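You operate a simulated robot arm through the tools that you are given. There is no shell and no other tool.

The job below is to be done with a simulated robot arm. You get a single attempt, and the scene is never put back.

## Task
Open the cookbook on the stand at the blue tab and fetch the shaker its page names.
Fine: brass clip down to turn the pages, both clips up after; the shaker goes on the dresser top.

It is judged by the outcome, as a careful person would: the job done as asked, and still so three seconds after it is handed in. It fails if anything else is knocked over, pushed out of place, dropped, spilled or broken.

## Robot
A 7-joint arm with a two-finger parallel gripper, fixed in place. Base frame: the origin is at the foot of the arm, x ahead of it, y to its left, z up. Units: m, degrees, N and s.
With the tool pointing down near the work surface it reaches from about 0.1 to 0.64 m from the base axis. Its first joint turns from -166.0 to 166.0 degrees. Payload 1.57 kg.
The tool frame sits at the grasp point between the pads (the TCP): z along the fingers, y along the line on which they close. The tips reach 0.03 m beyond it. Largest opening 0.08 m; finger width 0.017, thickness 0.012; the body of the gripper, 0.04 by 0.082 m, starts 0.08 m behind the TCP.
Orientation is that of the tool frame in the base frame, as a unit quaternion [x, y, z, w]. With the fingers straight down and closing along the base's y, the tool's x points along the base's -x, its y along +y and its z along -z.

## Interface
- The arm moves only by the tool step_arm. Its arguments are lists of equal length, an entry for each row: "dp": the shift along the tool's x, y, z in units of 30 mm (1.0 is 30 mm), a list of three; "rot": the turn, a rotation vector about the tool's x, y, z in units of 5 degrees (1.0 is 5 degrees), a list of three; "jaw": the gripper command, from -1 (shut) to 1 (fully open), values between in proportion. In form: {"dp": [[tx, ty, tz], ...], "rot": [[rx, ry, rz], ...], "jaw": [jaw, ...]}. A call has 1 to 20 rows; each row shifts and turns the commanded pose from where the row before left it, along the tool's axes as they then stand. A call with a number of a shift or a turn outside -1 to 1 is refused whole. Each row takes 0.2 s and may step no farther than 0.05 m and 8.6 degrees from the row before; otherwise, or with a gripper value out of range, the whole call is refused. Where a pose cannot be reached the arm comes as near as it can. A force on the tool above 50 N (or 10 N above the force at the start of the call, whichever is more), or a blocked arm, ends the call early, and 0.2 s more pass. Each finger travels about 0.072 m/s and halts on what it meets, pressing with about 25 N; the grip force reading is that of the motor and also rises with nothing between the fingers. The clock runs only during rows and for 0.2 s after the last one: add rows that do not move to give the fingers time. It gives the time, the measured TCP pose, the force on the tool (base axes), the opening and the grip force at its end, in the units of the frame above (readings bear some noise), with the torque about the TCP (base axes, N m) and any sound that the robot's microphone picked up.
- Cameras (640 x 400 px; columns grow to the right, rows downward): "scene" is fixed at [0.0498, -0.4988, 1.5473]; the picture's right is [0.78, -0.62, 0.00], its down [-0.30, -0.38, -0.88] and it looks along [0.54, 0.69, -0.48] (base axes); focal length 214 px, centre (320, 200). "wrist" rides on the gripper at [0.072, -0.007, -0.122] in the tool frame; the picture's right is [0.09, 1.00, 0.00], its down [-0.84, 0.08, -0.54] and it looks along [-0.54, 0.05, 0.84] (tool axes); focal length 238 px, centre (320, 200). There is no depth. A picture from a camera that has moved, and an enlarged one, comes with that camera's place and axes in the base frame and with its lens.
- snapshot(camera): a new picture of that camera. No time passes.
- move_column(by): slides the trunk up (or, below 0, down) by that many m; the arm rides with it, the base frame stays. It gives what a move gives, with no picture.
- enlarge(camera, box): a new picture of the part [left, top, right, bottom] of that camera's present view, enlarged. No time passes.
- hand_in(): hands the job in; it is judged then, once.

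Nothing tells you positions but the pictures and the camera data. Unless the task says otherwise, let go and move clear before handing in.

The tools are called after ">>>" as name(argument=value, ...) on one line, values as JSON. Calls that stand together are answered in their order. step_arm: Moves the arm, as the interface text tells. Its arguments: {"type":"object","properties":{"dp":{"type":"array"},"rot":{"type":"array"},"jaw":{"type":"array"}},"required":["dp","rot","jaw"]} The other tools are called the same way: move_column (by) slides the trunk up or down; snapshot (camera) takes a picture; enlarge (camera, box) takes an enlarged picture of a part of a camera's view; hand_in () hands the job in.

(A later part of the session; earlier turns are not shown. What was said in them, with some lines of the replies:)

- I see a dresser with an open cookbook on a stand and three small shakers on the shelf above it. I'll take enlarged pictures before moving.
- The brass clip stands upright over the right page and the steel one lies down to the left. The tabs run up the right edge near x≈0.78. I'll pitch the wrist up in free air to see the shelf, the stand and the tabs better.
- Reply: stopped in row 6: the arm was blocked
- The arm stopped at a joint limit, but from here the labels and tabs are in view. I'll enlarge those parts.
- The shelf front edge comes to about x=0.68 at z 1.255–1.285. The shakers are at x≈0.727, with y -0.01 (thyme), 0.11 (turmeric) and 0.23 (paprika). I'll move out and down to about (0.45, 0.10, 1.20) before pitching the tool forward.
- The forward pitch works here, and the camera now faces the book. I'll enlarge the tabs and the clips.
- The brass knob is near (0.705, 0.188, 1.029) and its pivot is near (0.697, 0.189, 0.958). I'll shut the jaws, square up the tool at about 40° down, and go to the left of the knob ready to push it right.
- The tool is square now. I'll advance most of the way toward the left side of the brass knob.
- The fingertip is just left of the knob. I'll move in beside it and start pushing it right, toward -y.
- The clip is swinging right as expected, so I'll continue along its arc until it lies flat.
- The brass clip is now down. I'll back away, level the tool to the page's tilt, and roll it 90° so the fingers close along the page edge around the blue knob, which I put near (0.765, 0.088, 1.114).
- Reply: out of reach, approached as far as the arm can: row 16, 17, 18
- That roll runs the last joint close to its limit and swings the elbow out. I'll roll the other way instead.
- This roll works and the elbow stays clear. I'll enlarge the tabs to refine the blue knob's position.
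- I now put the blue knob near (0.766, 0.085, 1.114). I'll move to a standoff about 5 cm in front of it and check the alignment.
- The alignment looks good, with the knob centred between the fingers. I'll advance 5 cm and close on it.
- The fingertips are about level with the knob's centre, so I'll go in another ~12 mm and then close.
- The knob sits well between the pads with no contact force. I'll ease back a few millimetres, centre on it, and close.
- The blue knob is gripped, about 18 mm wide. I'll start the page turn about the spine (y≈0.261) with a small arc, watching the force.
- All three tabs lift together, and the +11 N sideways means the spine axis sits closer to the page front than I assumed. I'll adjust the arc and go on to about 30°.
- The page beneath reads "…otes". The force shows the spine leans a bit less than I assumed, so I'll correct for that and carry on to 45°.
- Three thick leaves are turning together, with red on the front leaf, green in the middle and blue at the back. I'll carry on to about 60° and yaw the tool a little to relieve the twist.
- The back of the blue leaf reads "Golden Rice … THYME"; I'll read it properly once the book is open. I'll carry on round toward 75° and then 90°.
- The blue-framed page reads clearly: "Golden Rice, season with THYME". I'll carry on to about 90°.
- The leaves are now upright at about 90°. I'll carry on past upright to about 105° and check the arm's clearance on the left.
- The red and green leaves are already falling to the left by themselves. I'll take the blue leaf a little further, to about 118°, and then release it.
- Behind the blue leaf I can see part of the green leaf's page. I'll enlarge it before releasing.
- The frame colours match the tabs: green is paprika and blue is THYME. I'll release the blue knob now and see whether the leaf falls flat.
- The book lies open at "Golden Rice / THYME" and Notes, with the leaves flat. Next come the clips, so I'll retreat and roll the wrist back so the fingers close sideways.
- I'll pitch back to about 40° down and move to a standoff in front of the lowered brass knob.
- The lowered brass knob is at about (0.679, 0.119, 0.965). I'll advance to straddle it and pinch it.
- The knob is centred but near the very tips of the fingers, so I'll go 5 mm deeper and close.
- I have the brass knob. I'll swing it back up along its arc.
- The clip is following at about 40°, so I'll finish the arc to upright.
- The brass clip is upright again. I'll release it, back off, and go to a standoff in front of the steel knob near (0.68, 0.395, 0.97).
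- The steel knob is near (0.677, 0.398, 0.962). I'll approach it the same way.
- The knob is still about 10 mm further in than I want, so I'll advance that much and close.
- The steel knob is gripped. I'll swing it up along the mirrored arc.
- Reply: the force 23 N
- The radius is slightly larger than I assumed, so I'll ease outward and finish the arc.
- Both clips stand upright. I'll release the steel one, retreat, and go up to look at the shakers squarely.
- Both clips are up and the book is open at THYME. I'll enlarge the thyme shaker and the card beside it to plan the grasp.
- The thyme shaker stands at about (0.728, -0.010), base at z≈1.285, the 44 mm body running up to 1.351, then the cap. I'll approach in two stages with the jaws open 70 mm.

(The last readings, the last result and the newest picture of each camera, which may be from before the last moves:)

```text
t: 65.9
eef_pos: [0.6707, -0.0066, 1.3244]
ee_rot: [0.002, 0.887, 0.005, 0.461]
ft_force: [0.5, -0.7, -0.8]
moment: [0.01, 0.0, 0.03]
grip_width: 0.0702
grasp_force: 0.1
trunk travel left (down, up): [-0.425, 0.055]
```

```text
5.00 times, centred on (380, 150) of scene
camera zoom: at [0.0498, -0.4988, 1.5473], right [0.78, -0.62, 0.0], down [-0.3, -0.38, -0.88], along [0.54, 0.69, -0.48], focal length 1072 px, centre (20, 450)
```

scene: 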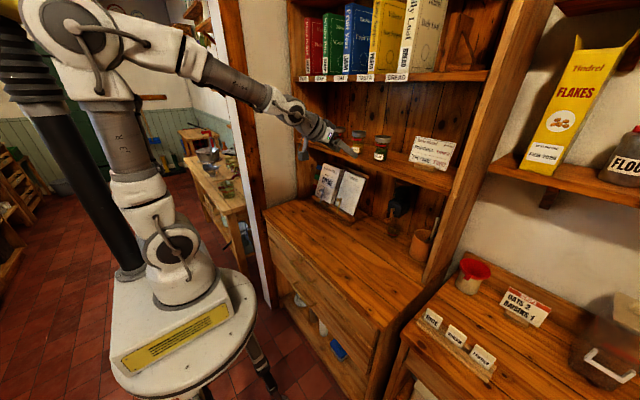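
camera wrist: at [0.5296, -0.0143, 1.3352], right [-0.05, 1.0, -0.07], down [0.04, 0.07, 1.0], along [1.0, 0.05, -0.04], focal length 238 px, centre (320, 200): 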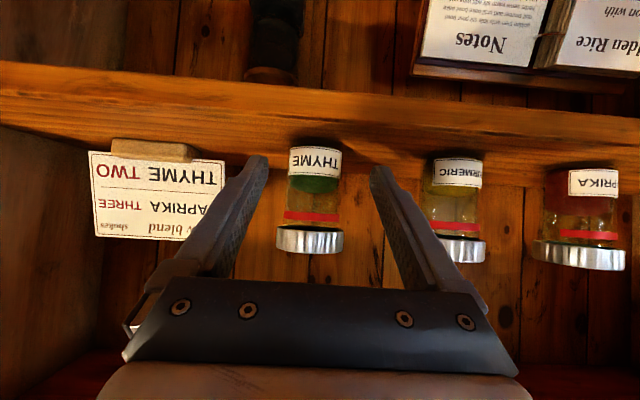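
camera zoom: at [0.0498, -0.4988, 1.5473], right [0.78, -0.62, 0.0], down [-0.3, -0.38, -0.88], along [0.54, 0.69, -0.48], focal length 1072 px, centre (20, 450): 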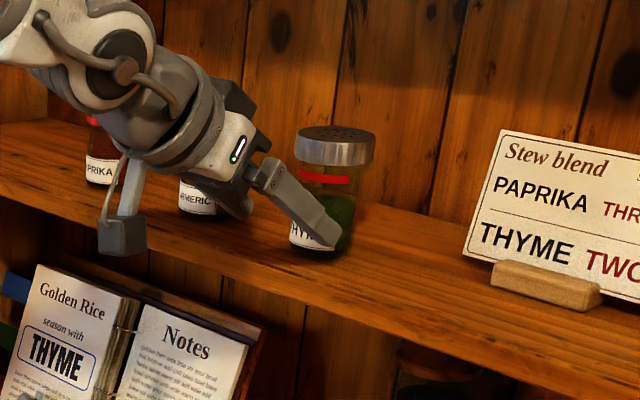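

The alignment is nearly centred. I'll shift 4 mm right, complete the approach, and then close.

>>> step_arm(dp=[[-0.433, -0.065, 0.735], [-0.433, -0.065, 0.735], [0, 0, 0]], rot=[[0, 0, 0], [0, 0, 0], [0, 0, 0]], jaw=[0.75, 0.75, 0.75])

>>> snapshot(camera="wrist")

>>> enlarge(camera="scene", box=[340, 110, 430, 180])

```text
t: 66.7
eef_pos: [0.7221, -0.0121, 1.322]
ee_rot: [0.003, 0.887, 0.003, 0.461]
ft_force: [0.7, 0.7, 0.2]
moment: [0.0, 0.04, 0.01]
grip_width: 0.0702
grasp_force: 0.1
trunk travel left (down, up): [-0.425, 0.055]
```

```text
taken
camera wrist: at [0.5805, -0.0189, 1.3317], right [-0.05, 1.0, -0.07], down [0.04, 0.07, 1.0], along [1.0, 0.05, -0.04], focal length 238 px, centre (320, 200)
```

wrist: 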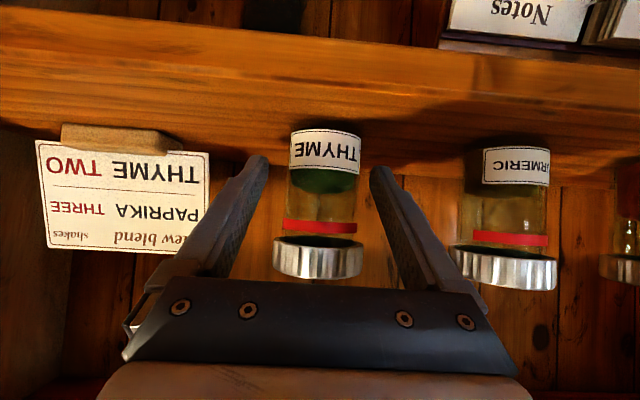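

```text
5.71 times, centred on (385, 145) of scene
camera zoom: at [0.0498, -0.4988, 1.5473], right [0.78, -0.62, 0.0], down [-0.3, -0.38, -0.88], along [0.54, 0.69, -0.48], focal length 1226 px, centre (-51, 514)
```

zoom: 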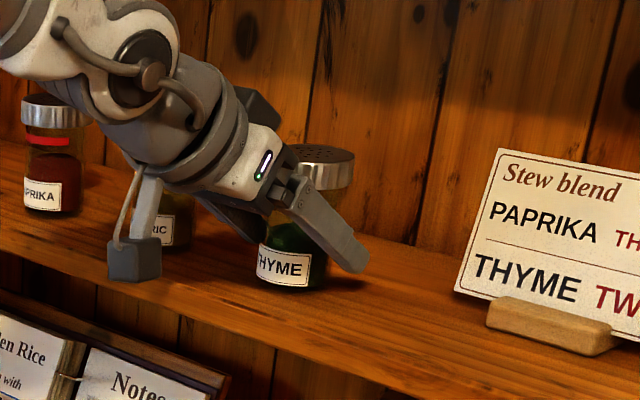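

The shaker is centred between the fingers, so I'll close.

>>> step_arm(dp=[[0, 0, 0], [0, 0, 0], [0, 0, 0], [0, 0, 0], [0, 0, 0]], rot=[[0, 0, 0], [0, 0, 0], [0, 0, 0], [0, 0, 0], [0, 0, 0]], jaw=[0.4, 0, -0.5, -1, -1])

>>> snapshot(camera="wrist")

```text
t: 67.9
eef_pos: [0.7208, -0.0124, 1.3217]
ee_rot: [0.002, 0.887, 0.004, 0.462]
ft_force: [-0.2, -0.3, 1.5]
moment: [-0.13, -0.06, 0.02]
grip_width: 0.0469
grasp_force: 24.9
trunk travel left (down, up): [-0.425, 0.055]
```

```text
taken
camera wrist: at [0.5801, -0.0191, 1.332], right [-0.05, 1.0, -0.07], down [0.04, 0.07, 1.0], along [1.0, 0.05, -0.04], focal length 238 px, centre (320, 200)
```

wrist: 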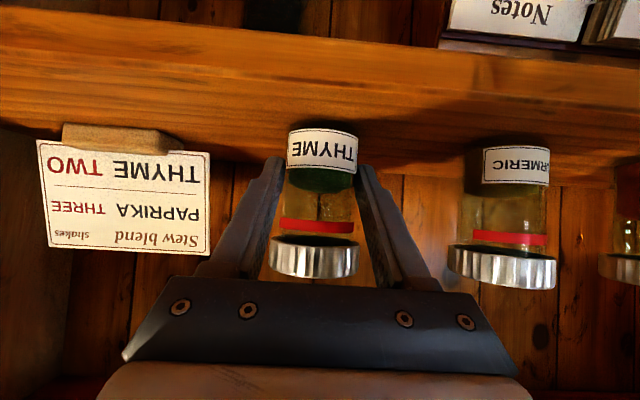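

It is gripped at 47 mm. I'll lift it straight up 3 cm and check that it comes along.

>>> step_arm(dp=[[-0.27, 0, -0.19], [-0.27, 0, -0.19], [-0.27, 0, -0.19]], rot=[[0, 0, 0], [0, 0, 0], [0, 0, 0]], jaw=[-1, -1, -1])

>>> snapshot(camera="wrist")

>>> enlarge(camera="scene", box=[340, 100, 430, 180])

```text
t: 68.7
eef_pos: [0.7223, -0.0119, 1.3504]
ee_rot: [0.002, 0.887, 0.004, 0.461]
ft_force: [-0.7, -0.4, -2.2]
moment: [0.03, 0.0, 0.0]
grip_width: 0.047
grasp_force: 25.0
trunk travel left (down, up): [-0.425, 0.055]
```

```text
taken
camera wrist: at [0.5808, -0.0199, 1.3606], right [-0.05, 1.0, -0.07], down [0.04, 0.07, 1.0], along [1.0, 0.05, -0.04], focal length 238 px, centre (320, 200)
```

wrist: 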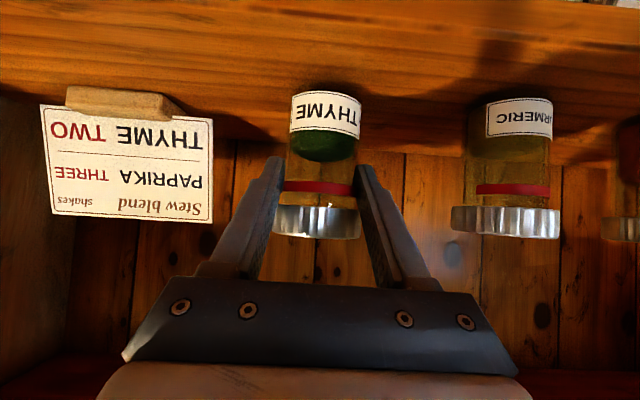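

```text
5.00 times, centred on (385, 140) of scene
camera zoom: at [0.0498, -0.4988, 1.5473], right [0.78, -0.62, 0.0], down [-0.3, -0.38, -0.88], along [0.54, 0.69, -0.48], focal length 1072 px, centre (-5, 500)
```

zoom: 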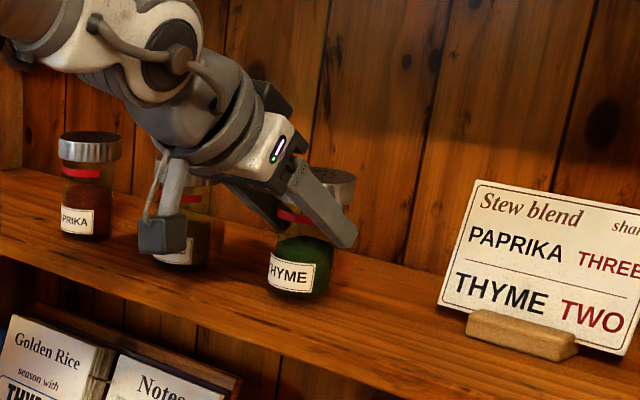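

The fingers slid up the glass until the cap's rim caught on them, and the shaker is now a few millimetres off the shelf. I'll lift a bit more, slowly, to check that it holds.

>>> step_arm(dp=[[-0.18, 0, -0.13], [-0.18, 0, -0.13], [-0.18, 0, -0.13], [0, 0, 0]], rot=[[0, 0, 0], [0, 0, 0], [0, 0, 0], [0, 0, 0]], jaw=[-1, -1, -1, -1])

>>> snapshot(camera="wrist")

>>> enlarge(camera="scene", box=[340, 100, 430, 180])

```text
t: 69.7
eef_pos: [0.7227, -0.013, 1.3708]
ee_rot: [0.003, 0.887, 0.003, 0.462]
ft_force: [0.1, 0.8, -1.6]
moment: [-0.02, 0.03, 0.0]
grip_width: 0.0467
grasp_force: 24.6
trunk travel left (down, up): [-0.425, 0.055]
```

```text
taken
camera wrist: at [0.5804, -0.0193, 1.3817], right [-0.05, 1.0, -0.07], down [0.04, 0.07, 1.0], along [1.0, 0.05, -0.04], focal length 238 px, centre (320, 200)
```

wrist: 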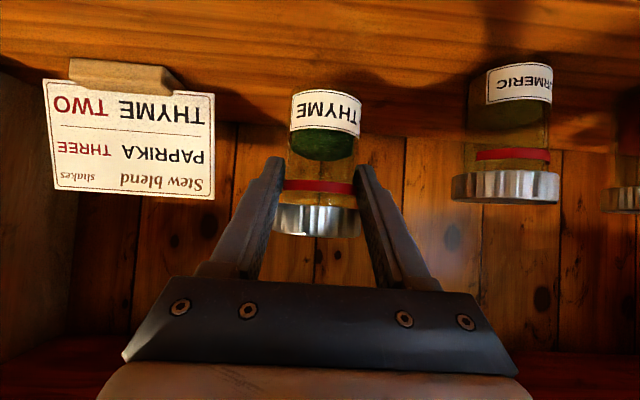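

```text
5.00 times, centred on (385, 140) of scene
camera zoom: at [0.0498, -0.4988, 1.5473], right [0.78, -0.62, 0.0], down [-0.3, -0.38, -0.88], along [0.54, 0.69, -0.48], focal length 1072 px, centre (-5, 500)
```

zoom: 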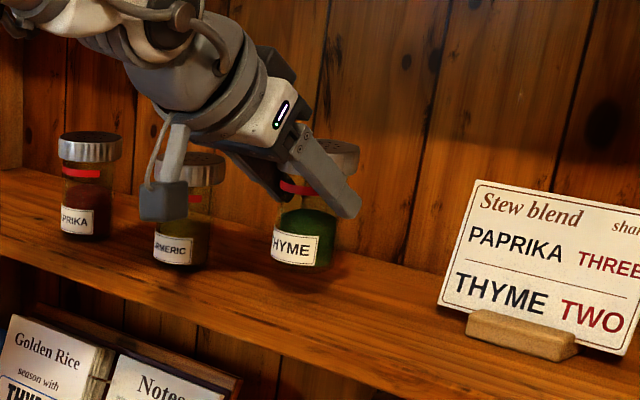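

The shaker is now held securely at the cap rim. I'll pull it straight back off the shelf, then lower it toward the open dresser top at about (0.52, -0.01).

>>> step_arm(dp=[[0.222, 0, -0.353], [0.444, 0, -0.706], [0.444, 0, -0.706], [0.444, 0, -0.706], [0.444, 0, -0.706], [0.444, 0, -0.706], [0.444, 0, -0.706], [0.444, 0, -0.706], [0.222, 0, -0.353]], rot=[[0, 0, 0], [0, 0, 0], [0, 0, 0], [0, 0, 0], [0, 0, 0], [0, 0, 0], [0, 0, 0], [0, 0, 0], [0, 0, 0]], jaw=[-1, -1, -1, -1, -1, -1, -1, -1, -1])

>>> step_arm(dp=[[0.375, 0, 0.263], [0.65, 0, 0.456], [0.65, 0, 0.456], [0.65, 0, 0.456], [0.65, 0, 0.456], [0.65, 0, 0.456], [0.65, 0, 0.456], [0.65, 0, 0.456], [0.65, 0, 0.456], [0.65, 0, 0.456], [0.65, 0, 0.456], [0.65, 0, 0.456], [0.65, 0, 0.456], [0.375, 0, 0.263]], rot=[[0, 0, 0], [0, 0, 0], [0, 0, 0], [0, 0, 0], [0, 0, 0], [0, 0, 0], [0, 0, 0], [0, 0, 0], [0, 0, 0], [0, 0, 0], [0, 0, 0], [0, 0, 0], [0, 0, 0], [0, 0, 0]], jaw=[-1, -1, -1, -1, -1, -1, -1, -1, -1, -1, -1, -1, -1, -1])

>>> snapshot(camera="wrist")

>>> snapshot(camera="scene")

>>> enlarge(camera="scene", box=[280, 160, 420, 260])

```text
t: 71.7
eef_pos: [0.5197, -0.0122, 1.3798]
ee_rot: [0.002, 0.887, 0.005, 0.461]
ft_force: [0.2, 0.0, -0.2]
moment: [0.02, 0.04, 0.03]
grip_width: 0.0469
grasp_force: 25.3
trunk travel left (down, up): [-0.425, 0.055]
```

```text
t: 74.7
eef_pos: [0.5235, -0.0088, 1.0808]
ee_rot: [0.002, 0.887, 0.004, 0.462]
ft_force: [0.8, 0.1, -1.1]
moment: [-0.01, 0.06, -0.02]
grip_width: 0.0464
grasp_force: 25.1
out of reach, approached as far as the arm can: row 4
trunk travel left (down, up): [-0.425, 0.055]
```

```text
taken
camera wrist: at [0.3813, -0.0151, 1.09], right [-0.05, 1.0, -0.07], down [0.04, 0.07, 1.0], along [1.0, 0.05, -0.04], focal length 238 px, centre (320, 200)
```

wrist: 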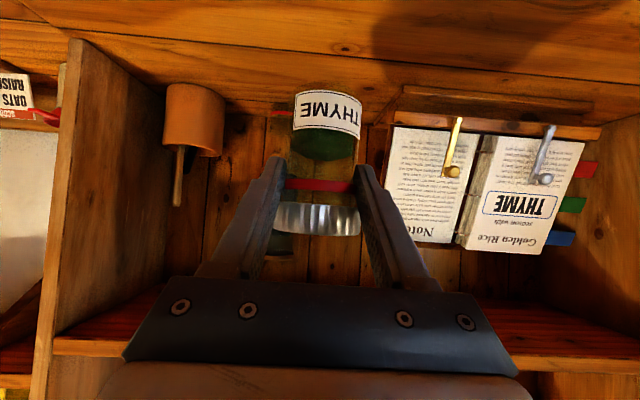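

```text
taken
```

scene: 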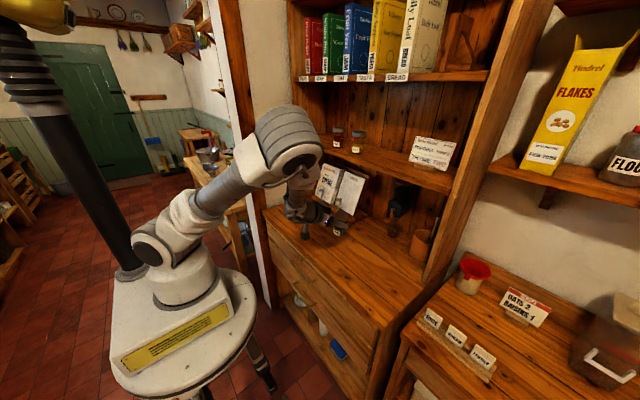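

```text
4.00 times, centred on (350, 210) of scene
camera zoom: at [0.0498, -0.4988, 1.5473], right [0.78, -0.62, 0.0], down [-0.3, -0.38, -0.88], along [0.54, 0.69, -0.48], focal length 858 px, centre (200, 160)
```

zoom: 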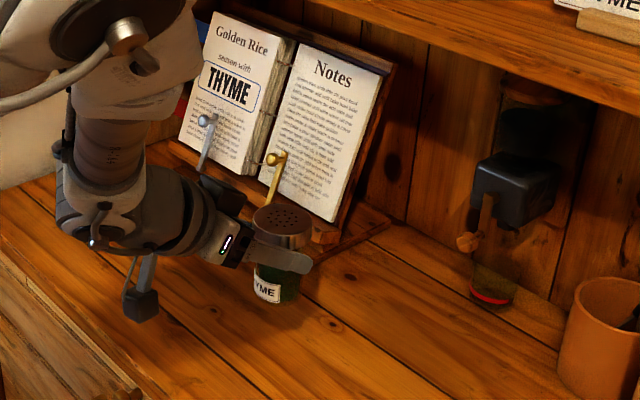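

The shaker hangs over clear dresser top. I'll lower it most of the remaining distance and then go in small steps.

>>> step_arm(dp=[[0.41, 0, 0.287], [0.41, 0, 0.287], [0.41, 0, 0.287], [0.41, 0, 0.287]], rot=[[0, 0, 0], [0, 0, 0], [0, 0, 0], [0, 0, 0]], jaw=[-1, -1, -1, -1])

>>> enlarge(camera="wrist", box=[220, 40, 420, 165])

>>> enlarge(camera="scene", box=[300, 180, 390, 260])

```text
t: 75.7
eef_pos: [0.5207, -0.009, 1.0199]
ee_rot: [0.002, 0.887, 0.005, 0.461]
ft_force: [0.7, 0.3, -2.3]
moment: [0.0, 0.0, 0.01]
grip_width: 0.0463
grasp_force: 24.9
trunk travel left (down, up): [-0.425, 0.055]
```

```text
3.20 times, centred on (320, 102) of wrist
camera zoom: at [0.3806, -0.0158, 1.0297], right [-0.05, 1.0, -0.07], down [0.04, 0.07, 1.0], along [1.0, 0.05, -0.04], focal length 763 px, centre (320, 512)
```

zoom: 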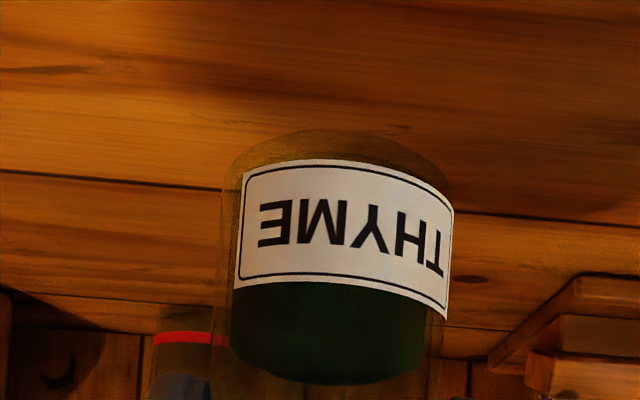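

```text
5.00 times, centred on (345, 220) of scene
camera zoom: at [0.0498, -0.4988, 1.5473], right [0.78, -0.62, 0.0], down [-0.3, -0.38, -0.88], along [0.54, 0.69, -0.48], focal length 1072 px, centre (195, 100)
```

zoom: 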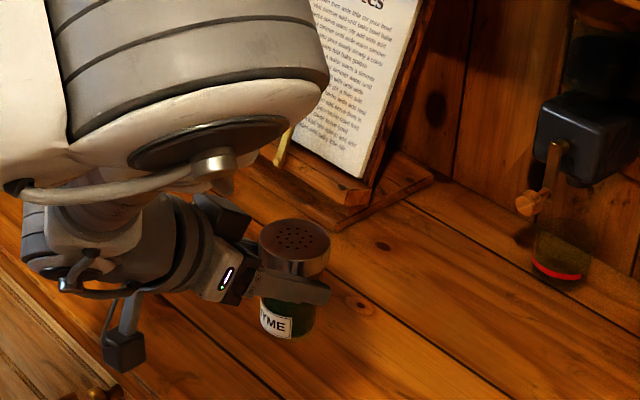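

The base is about 2 cm above the dresser top. I'll lower it in small steps and watch for contact.

>>> step_arm(dp=[[0.082, 0, 0.0574], [0.082, 0, 0.0574], [0.082, 0, 0.0574], [0.082, 0, 0.0574]], rot=[[0, 0, 0], [0, 0, 0], [0, 0, 0], [0, 0, 0]], jaw=[-1, -1, -1, -1])

>>> enlarge(camera="scene", box=[310, 200, 380, 260])

```text
t: 76.7
eef_pos: [0.5209, -0.0097, 1.0069]
ee_rot: [0.002, 0.888, 0.005, 0.461]
ft_force: [0.3, 0.1, -1.8]
moment: [0.01, -0.01, 0.02]
grip_width: 0.0463
grasp_force: 24.8
trunk travel left (down, up): [-0.425, 0.055]
```

```text
6.67 times, centred on (345, 230) of scene
camera zoom: at [0.0498, -0.4988, 1.5473], right [0.78, -0.62, 0.0], down [-0.3, -0.38, -0.88], along [0.54, 0.69, -0.48], focal length 1430 px, centre (153, 0)
```

zoom: 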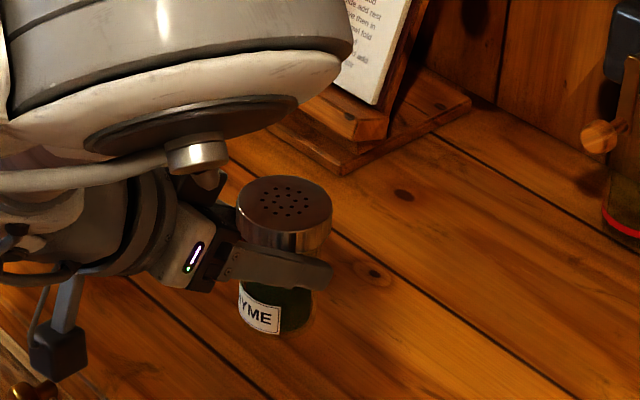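

There is no contact yet, so I'll keep going down slowly.

>>> step_arm(dp=[[0.082, 0, 0.0574], [0.082, 0, 0.0574], [0.082, 0, 0.0574]], rot=[[0, 0, 0], [0, 0, 0], [0, 0, 0]], jaw=[-1, -1, -1])

>>> enlarge(camera="wrist", box=[220, 40, 420, 165])

```text
t: 77.5
eef_pos: [0.5217, -0.008, 0.9988]
ee_rot: [0.002, 0.888, 0.004, 0.461]
ft_force: [-0.7, 0.3, -1.2]
moment: [0.02, 0.02, 0.0]
grip_width: 0.0461
grasp_force: 24.7
trunk travel left (down, up): [-0.425, 0.055]
```

```text
3.20 times, centred on (320, 102) of wrist
camera zoom: at [0.3801, -0.0156, 1.0088], right [-0.05, 1.0, -0.07], down [0.04, 0.07, 1.0], along [1.0, 0.05, -0.04], focal length 763 px, centre (320, 512)
```

zoom: 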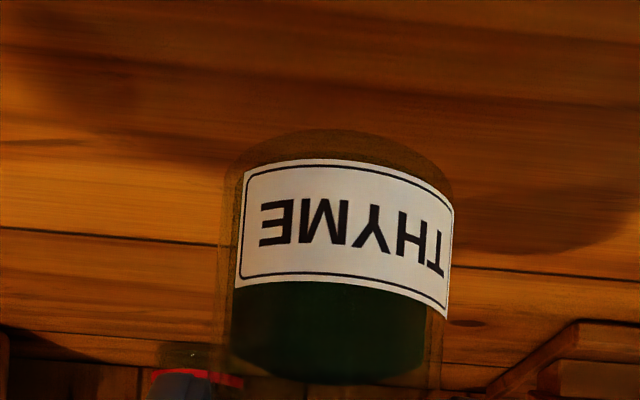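

Still no contact. I'll keep lowering.

>>> step_arm(dp=[[0.082, 0, 0.0574], [0.082, 0, 0.0574], [0.082, 0, 0.0574], [0, 0, 0]], rot=[[0, 0, 0], [0, 0, 0], [0, 0, 0], [0, 0, 0]], jaw=[-1, -1, -1, -1])

>>> enlarge(camera="scene", box=[310, 200, 380, 260])

>>> enlarge(camera="wrist", box=[220, 40, 420, 165])

```text
t: 78.5
eef_pos: [0.5218, -0.0082, 0.9887]
ee_rot: [0.003, 0.887, 0.004, 0.461]
ft_force: [0.1, 0.2, -0.8]
moment: [-0.06, -0.02, 0.02]
grip_width: 0.0459
grasp_force: 24.8
trunk travel left (down, up): [-0.425, 0.055]
```

```text
6.67 times, centred on (345, 230) of scene
camera zoom: at [0.0498, -0.4988, 1.5473], right [0.78, -0.62, 0.0], down [-0.3, -0.38, -0.88], along [0.54, 0.69, -0.48], focal length 1430 px, centre (153, 0)
```

zoom: 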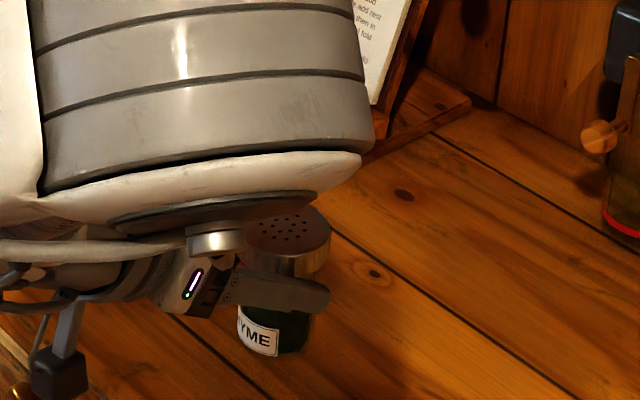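

```text
3.20 times, centred on (320, 102) of wrist
camera zoom: at [0.3801, -0.0154, 0.9995], right [-0.05, 1.0, -0.07], down [0.04, 0.07, 1.0], along [1.0, 0.05, -0.04], focal length 763 px, centre (320, 512)
```

zoom: 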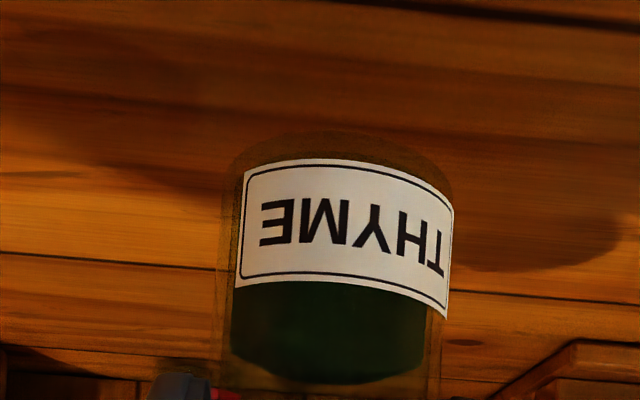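

From the parallax of the plank seams I put the dresser top at z≈0.895–0.90, so about 3.5 cm remain. I'll continue down.

>>> step_arm(dp=[[0.102, 0, 0.072], [0.102, 0, 0.072], [0.102, 0, 0.072], [0.102, 0, 0.072], [0.102, 0, 0.072], [0.102, 0, 0.072]], rot=[[0, 0, 0], [0, 0, 0], [0, 0, 0], [0, 0, 0], [0, 0, 0], [0, 0, 0]], jaw=[-1, -1, -1, -1, -1, -1])

>>> snapshot(camera="scene")

>>> enlarge(camera="wrist", box=[220, 40, 420, 165])

```text
t: 79.9
eef_pos: [0.5205, -0.0091, 0.9652]
ee_rot: [0.003, 0.887, 0.003, 0.461]
ft_force: [0.0, -0.3, -1.9]
moment: [-0.01, 0.02, 0.0]
grip_width: 0.0459
grasp_force: 25.1
trunk travel left (down, up): [-0.425, 0.055]
```

```text
taken
```

scene: 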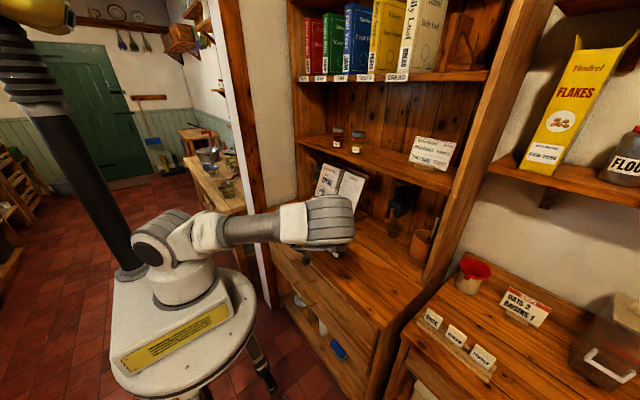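

```text
3.20 times, centred on (320, 102) of wrist
camera zoom: at [0.38, -0.0151, 0.9765], right [-0.05, 1.0, -0.07], down [0.04, 0.07, 1.0], along [1.0, 0.05, -0.04], focal length 763 px, centre (320, 512)
```

zoom: 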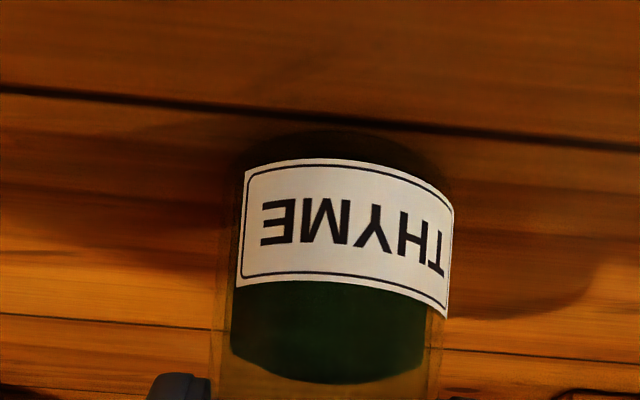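

Only about 1–1.5 cm to go. I'll continue with finer steps.

>>> step_arm(dp=[[0.068, 0, 0.048], [0.068, 0, 0.048], [0.068, 0, 0.048], [0, 0, 0]], rot=[[0, 0, 0], [0, 0, 0], [0, 0, 0], [0, 0, 0]], jaw=[-1, -1, -1, -1])

>>> enlarge(camera="wrist", box=[220, 40, 420, 165])

```text
t: 80.9
eef_pos: [0.5204, -0.0083, 0.9597]
ee_rot: [0.003, 0.887, 0.003, 0.462]
ft_force: [1.5, -0.5, 10.1]
moment: [-0.27, -0.39, -0.01]
grip_width: 0.0438
grasp_force: 25.1
trunk travel left (down, up): [-0.425, 0.055]
```

```text
3.20 times, centred on (320, 102) of wrist
camera zoom: at [0.3798, -0.0151, 0.9693], right [-0.05, 1.0, -0.07], down [0.04, 0.07, 1.0], along [1.0, 0.05, -0.04], focal length 763 px, centre (320, 512)
```

zoom: 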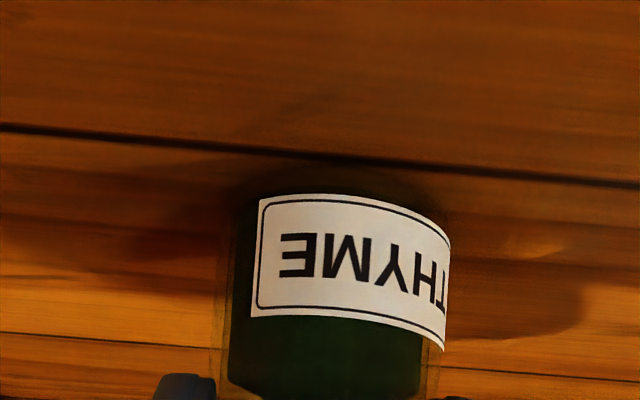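

The shaker has touched down with about 10 N upward. I'll check that it stands upright before opening.

>>> snapshot(camera="wrist")

>>> enlarge(camera="scene", box=[300, 200, 390, 270])

```text
taken
camera wrist: at [0.3798, -0.0151, 0.9693], right [-0.05, 1.0, -0.07], down [0.04, 0.07, 1.0], along [1.0, 0.05, -0.04], focal length 238 px, centre (320, 200)
```

wrist: 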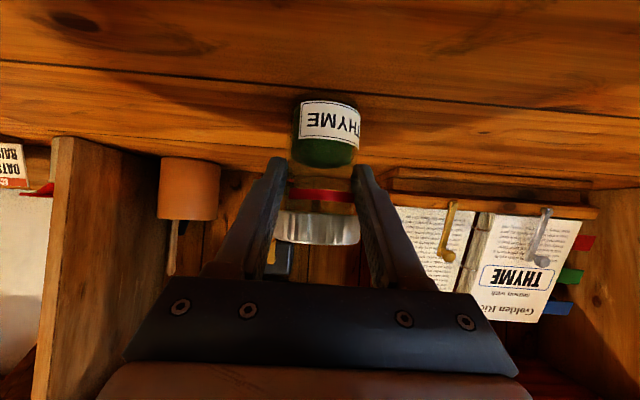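

```text
5.71 times, centred on (345, 235) of scene
camera zoom: at [0.0498, -0.4988, 1.5473], right [0.78, -0.62, 0.0], down [-0.3, -0.38, -0.88], along [0.54, 0.69, -0.48], focal length 1226 px, centre (177, 0)
```

zoom: 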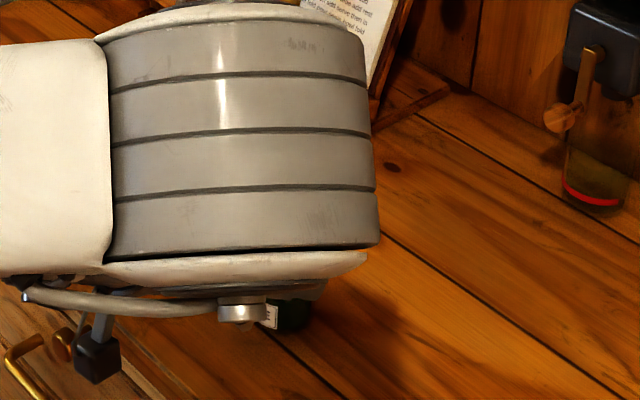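

It looks upright and is resting on the dresser top. I'll open gradually and hold still a moment.

>>> step_arm(dp=[[0, 0, 0], [0, 0, 0], [0, 0, 0], [0, 0, 0], [0, 0, 0]], rot=[[0, 0, 0], [0, 0, 0], [0, 0, 0], [0, 0, 0], [0, 0, 0]], jaw=[0.2, 0.35, 0.6, 0.8, 0.8])

>>> snapshot(camera="wrist")

```text
t: 82.1
eef_pos: [0.5222, -0.0076, 0.9605]
ee_rot: [0.002, 0.887, 0.004, 0.462]
ft_force: [0.0, -0.3, 0.9]
moment: [0.03, -0.04, 0.0]
grip_width: 0.0722
grasp_force: 0.0
trunk travel left (down, up): [-0.425, 0.055]
```

```text
taken
camera wrist: at [0.3802, -0.0149, 0.9692], right [-0.05, 1.0, -0.07], down [0.04, 0.07, 1.0], along [1.0, 0.05, -0.04], focal length 238 px, centre (320, 200)
```

wrist: 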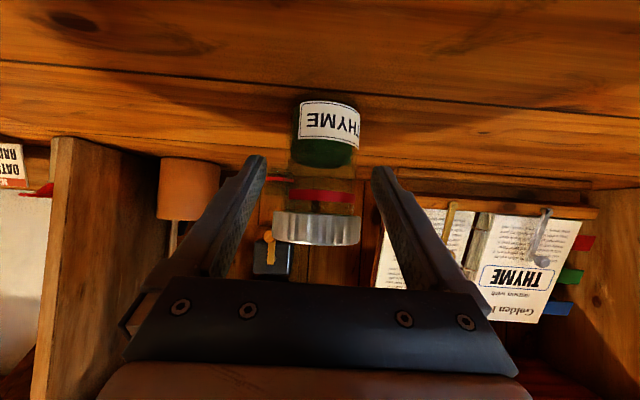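

The shaker stands on its own. I'll withdraw back and up along the finger direction and look it over.

>>> step_arm(dp=[[0, 0, -0.4], [0, 0, -0.7], [0, 0, -1.0], [0, 0, -1.0], [0, 0, -1.0], [0, 0, -1.0], [-0.8, 0, 0], [-0.8, 0, 0], [-0.8, 0, 0], [-0.8, 0, 0]], rot=[[0, 0, 0], [0, 0, 0], [0, 0, 0], [0, 0, 0], [0, 0, 0], [0, 0, 0], [0, 0, 0], [0, 0, 0], [0, 0, 0], [0, 0, 0]], jaw=[0.9, 0.9, 0.9, 0.9, 0.9, 0.9, 0.9, 0.9, 0.9, 0.9])

>>> snapshot(camera="wrist")

>>> snapshot(camera="scene")

>>> enlarge(camera="scene", box=[290, 110, 450, 260])

```text
t: 84.3
eef_pos: [0.5056, -0.0127, 1.094]
ee_rot: [0.002, 0.888, 0.004, 0.46]
ft_force: [-0.7, 0.1, 0.0]
moment: [-0.01, -0.02, -0.02]
grip_width: 0.0759
grasp_force: 0.1
out of reach, approached as far as the arm can: row 4, 5, 6
trunk travel left (down, up): [-0.425, 0.055]
```

```text
taken
camera wrist: at [0.3649, -0.0189, 1.1034], right [-0.05, 1.0, -0.07], down [0.04, 0.07, 1.0], along [1.0, 0.05, -0.04], focal length 238 px, centre (320, 200)
```

wrist: 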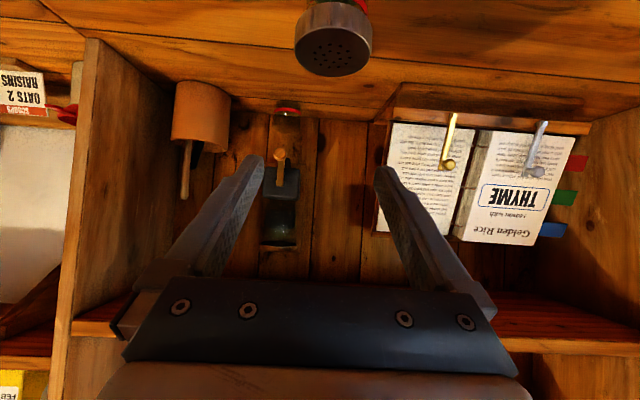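

```text
taken
```

scene: 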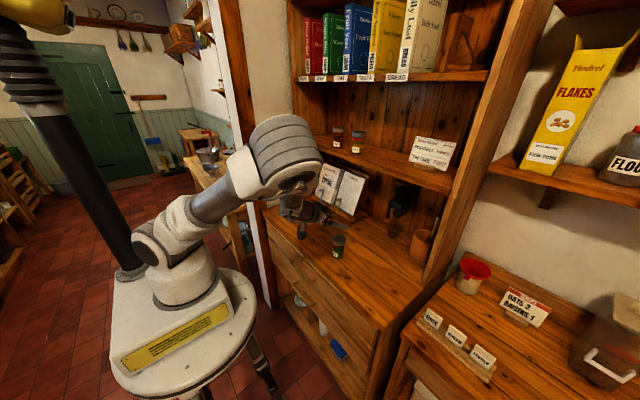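

```text
2.67 times, centred on (370, 185) of scene
camera zoom: at [0.0498, -0.4988, 1.5473], right [0.78, -0.62, 0.0], down [-0.3, -0.38, -0.88], along [0.54, 0.69, -0.48], focal length 572 px, centre (187, 240)
```

zoom: 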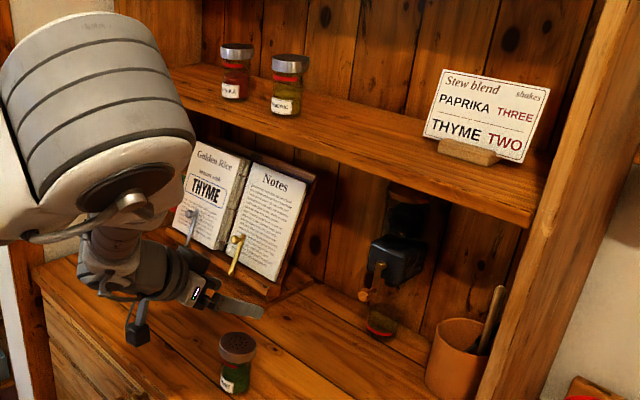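

The thyme shaker stands on the dresser top and everything else is in place. I'll slide over in front of the book for a last check on the clips.

>>> step_arm(dp=[[-0.6, 0.5, -0.2], [-0.6, 0.8, 0], [0, 0.9, 0], [0, 0.9, 0], [0, 0.9, 0], [0, 0.9, 0], [0, 0.9, 0], [0, 0.9, 0], [0, 0.9, 0]], rot=[[0, 0, 0], [0, 0, 0], [0, 0, 0], [0, 0, 0], [0, 0, 0], [0, 0, 0], [0, 0, 0], [0, 0, 0], [0, 0, 0]], jaw=[0.9, 0.9, 0.9, 0.9, 0.9, 0.9, 0.9, 0.9, 0.9])

>>> snapshot(camera="wrist")

>>> enlarge(camera="wrist", box=[240, 60, 440, 185])

>>> enlarge(camera="scene", box=[300, 150, 400, 270])

```text
t: 86.3
eef_pos: [0.5238, 0.217, 1.1296]
ee_rot: [0.003, 0.887, 0.003, 0.461]
ft_force: [-0.1, 0.0, 0.7]
moment: [0.01, 0.0, 0.02]
grip_width: 0.0762
grasp_force: 0.1
trunk travel left (down, up): [-0.425, 0.055]
```

```text
taken
camera wrist: at [0.3826, 0.2098, 1.1394], right [-0.05, 1.0, -0.07], down [0.04, 0.07, 1.0], along [1.0, 0.05, -0.04], focal length 238 px, centre (320, 200)
```

wrist: 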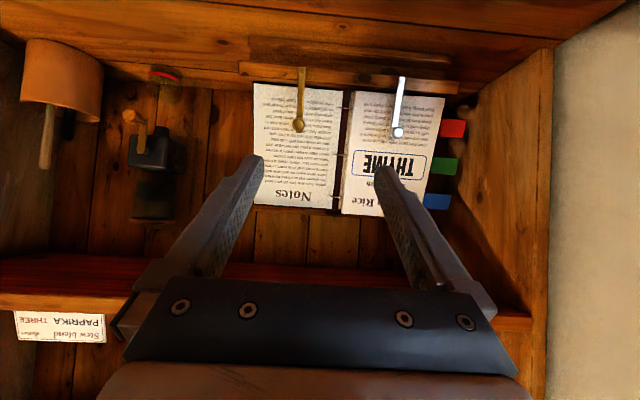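

```text
3.20 times, centred on (340, 122) of wrist
camera zoom: at [0.3826, 0.2098, 1.1394], right [-0.05, 1.0, -0.07], down [0.04, 0.07, 1.0], along [1.0, 0.05, -0.04], focal length 763 px, centre (256, 448)
```

zoom: 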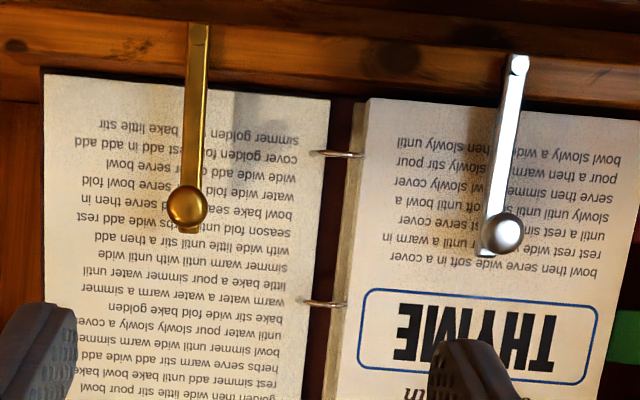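

```text
3.33 times, centred on (350, 210) of scene
camera zoom: at [0.0498, -0.4988, 1.5473], right [0.78, -0.62, 0.0], down [-0.3, -0.38, -0.88], along [0.54, 0.69, -0.48], focal length 715 px, centre (220, 167)
```

zoom: 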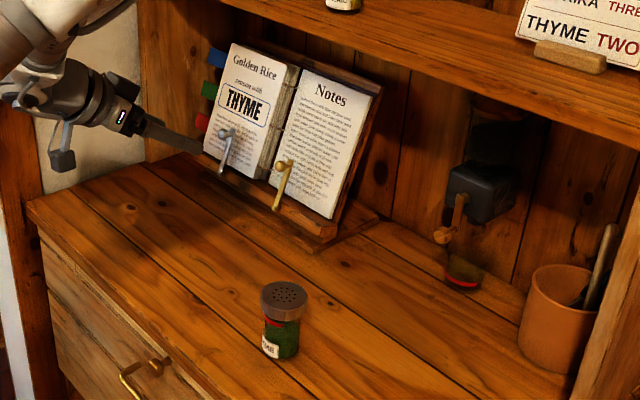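

Both clips stand upright against the pages and the book is open at the blue tab's "Golden Rice, season with THYME" page. The thyme shaker stands on the dresser top and the arm is clear, so I'm handing in.

>>> hand_in()

```text
The job is handed in.
```

I've handed the job in. The cookbook is open at the blue tab, and the thyme shaker that page names is standing on the dresser top.

- **Page:** The blue-tab page reads "Golden Rice, season with THYME", framed in blue. It lies flat, opposite "Notes".
- **Clips:** I lowered the brass clip to turn the pages. Both clips are now upright against the pages.
- **Shaker:** It stands upright on the open part of the dresser top. When I first lifted it, the fingers slid up the glass until the cap's rim caught on them, and it held from there.
- **Everything else:** In the last pictures nothing else had been moved or knocked over, and the arm was clear.
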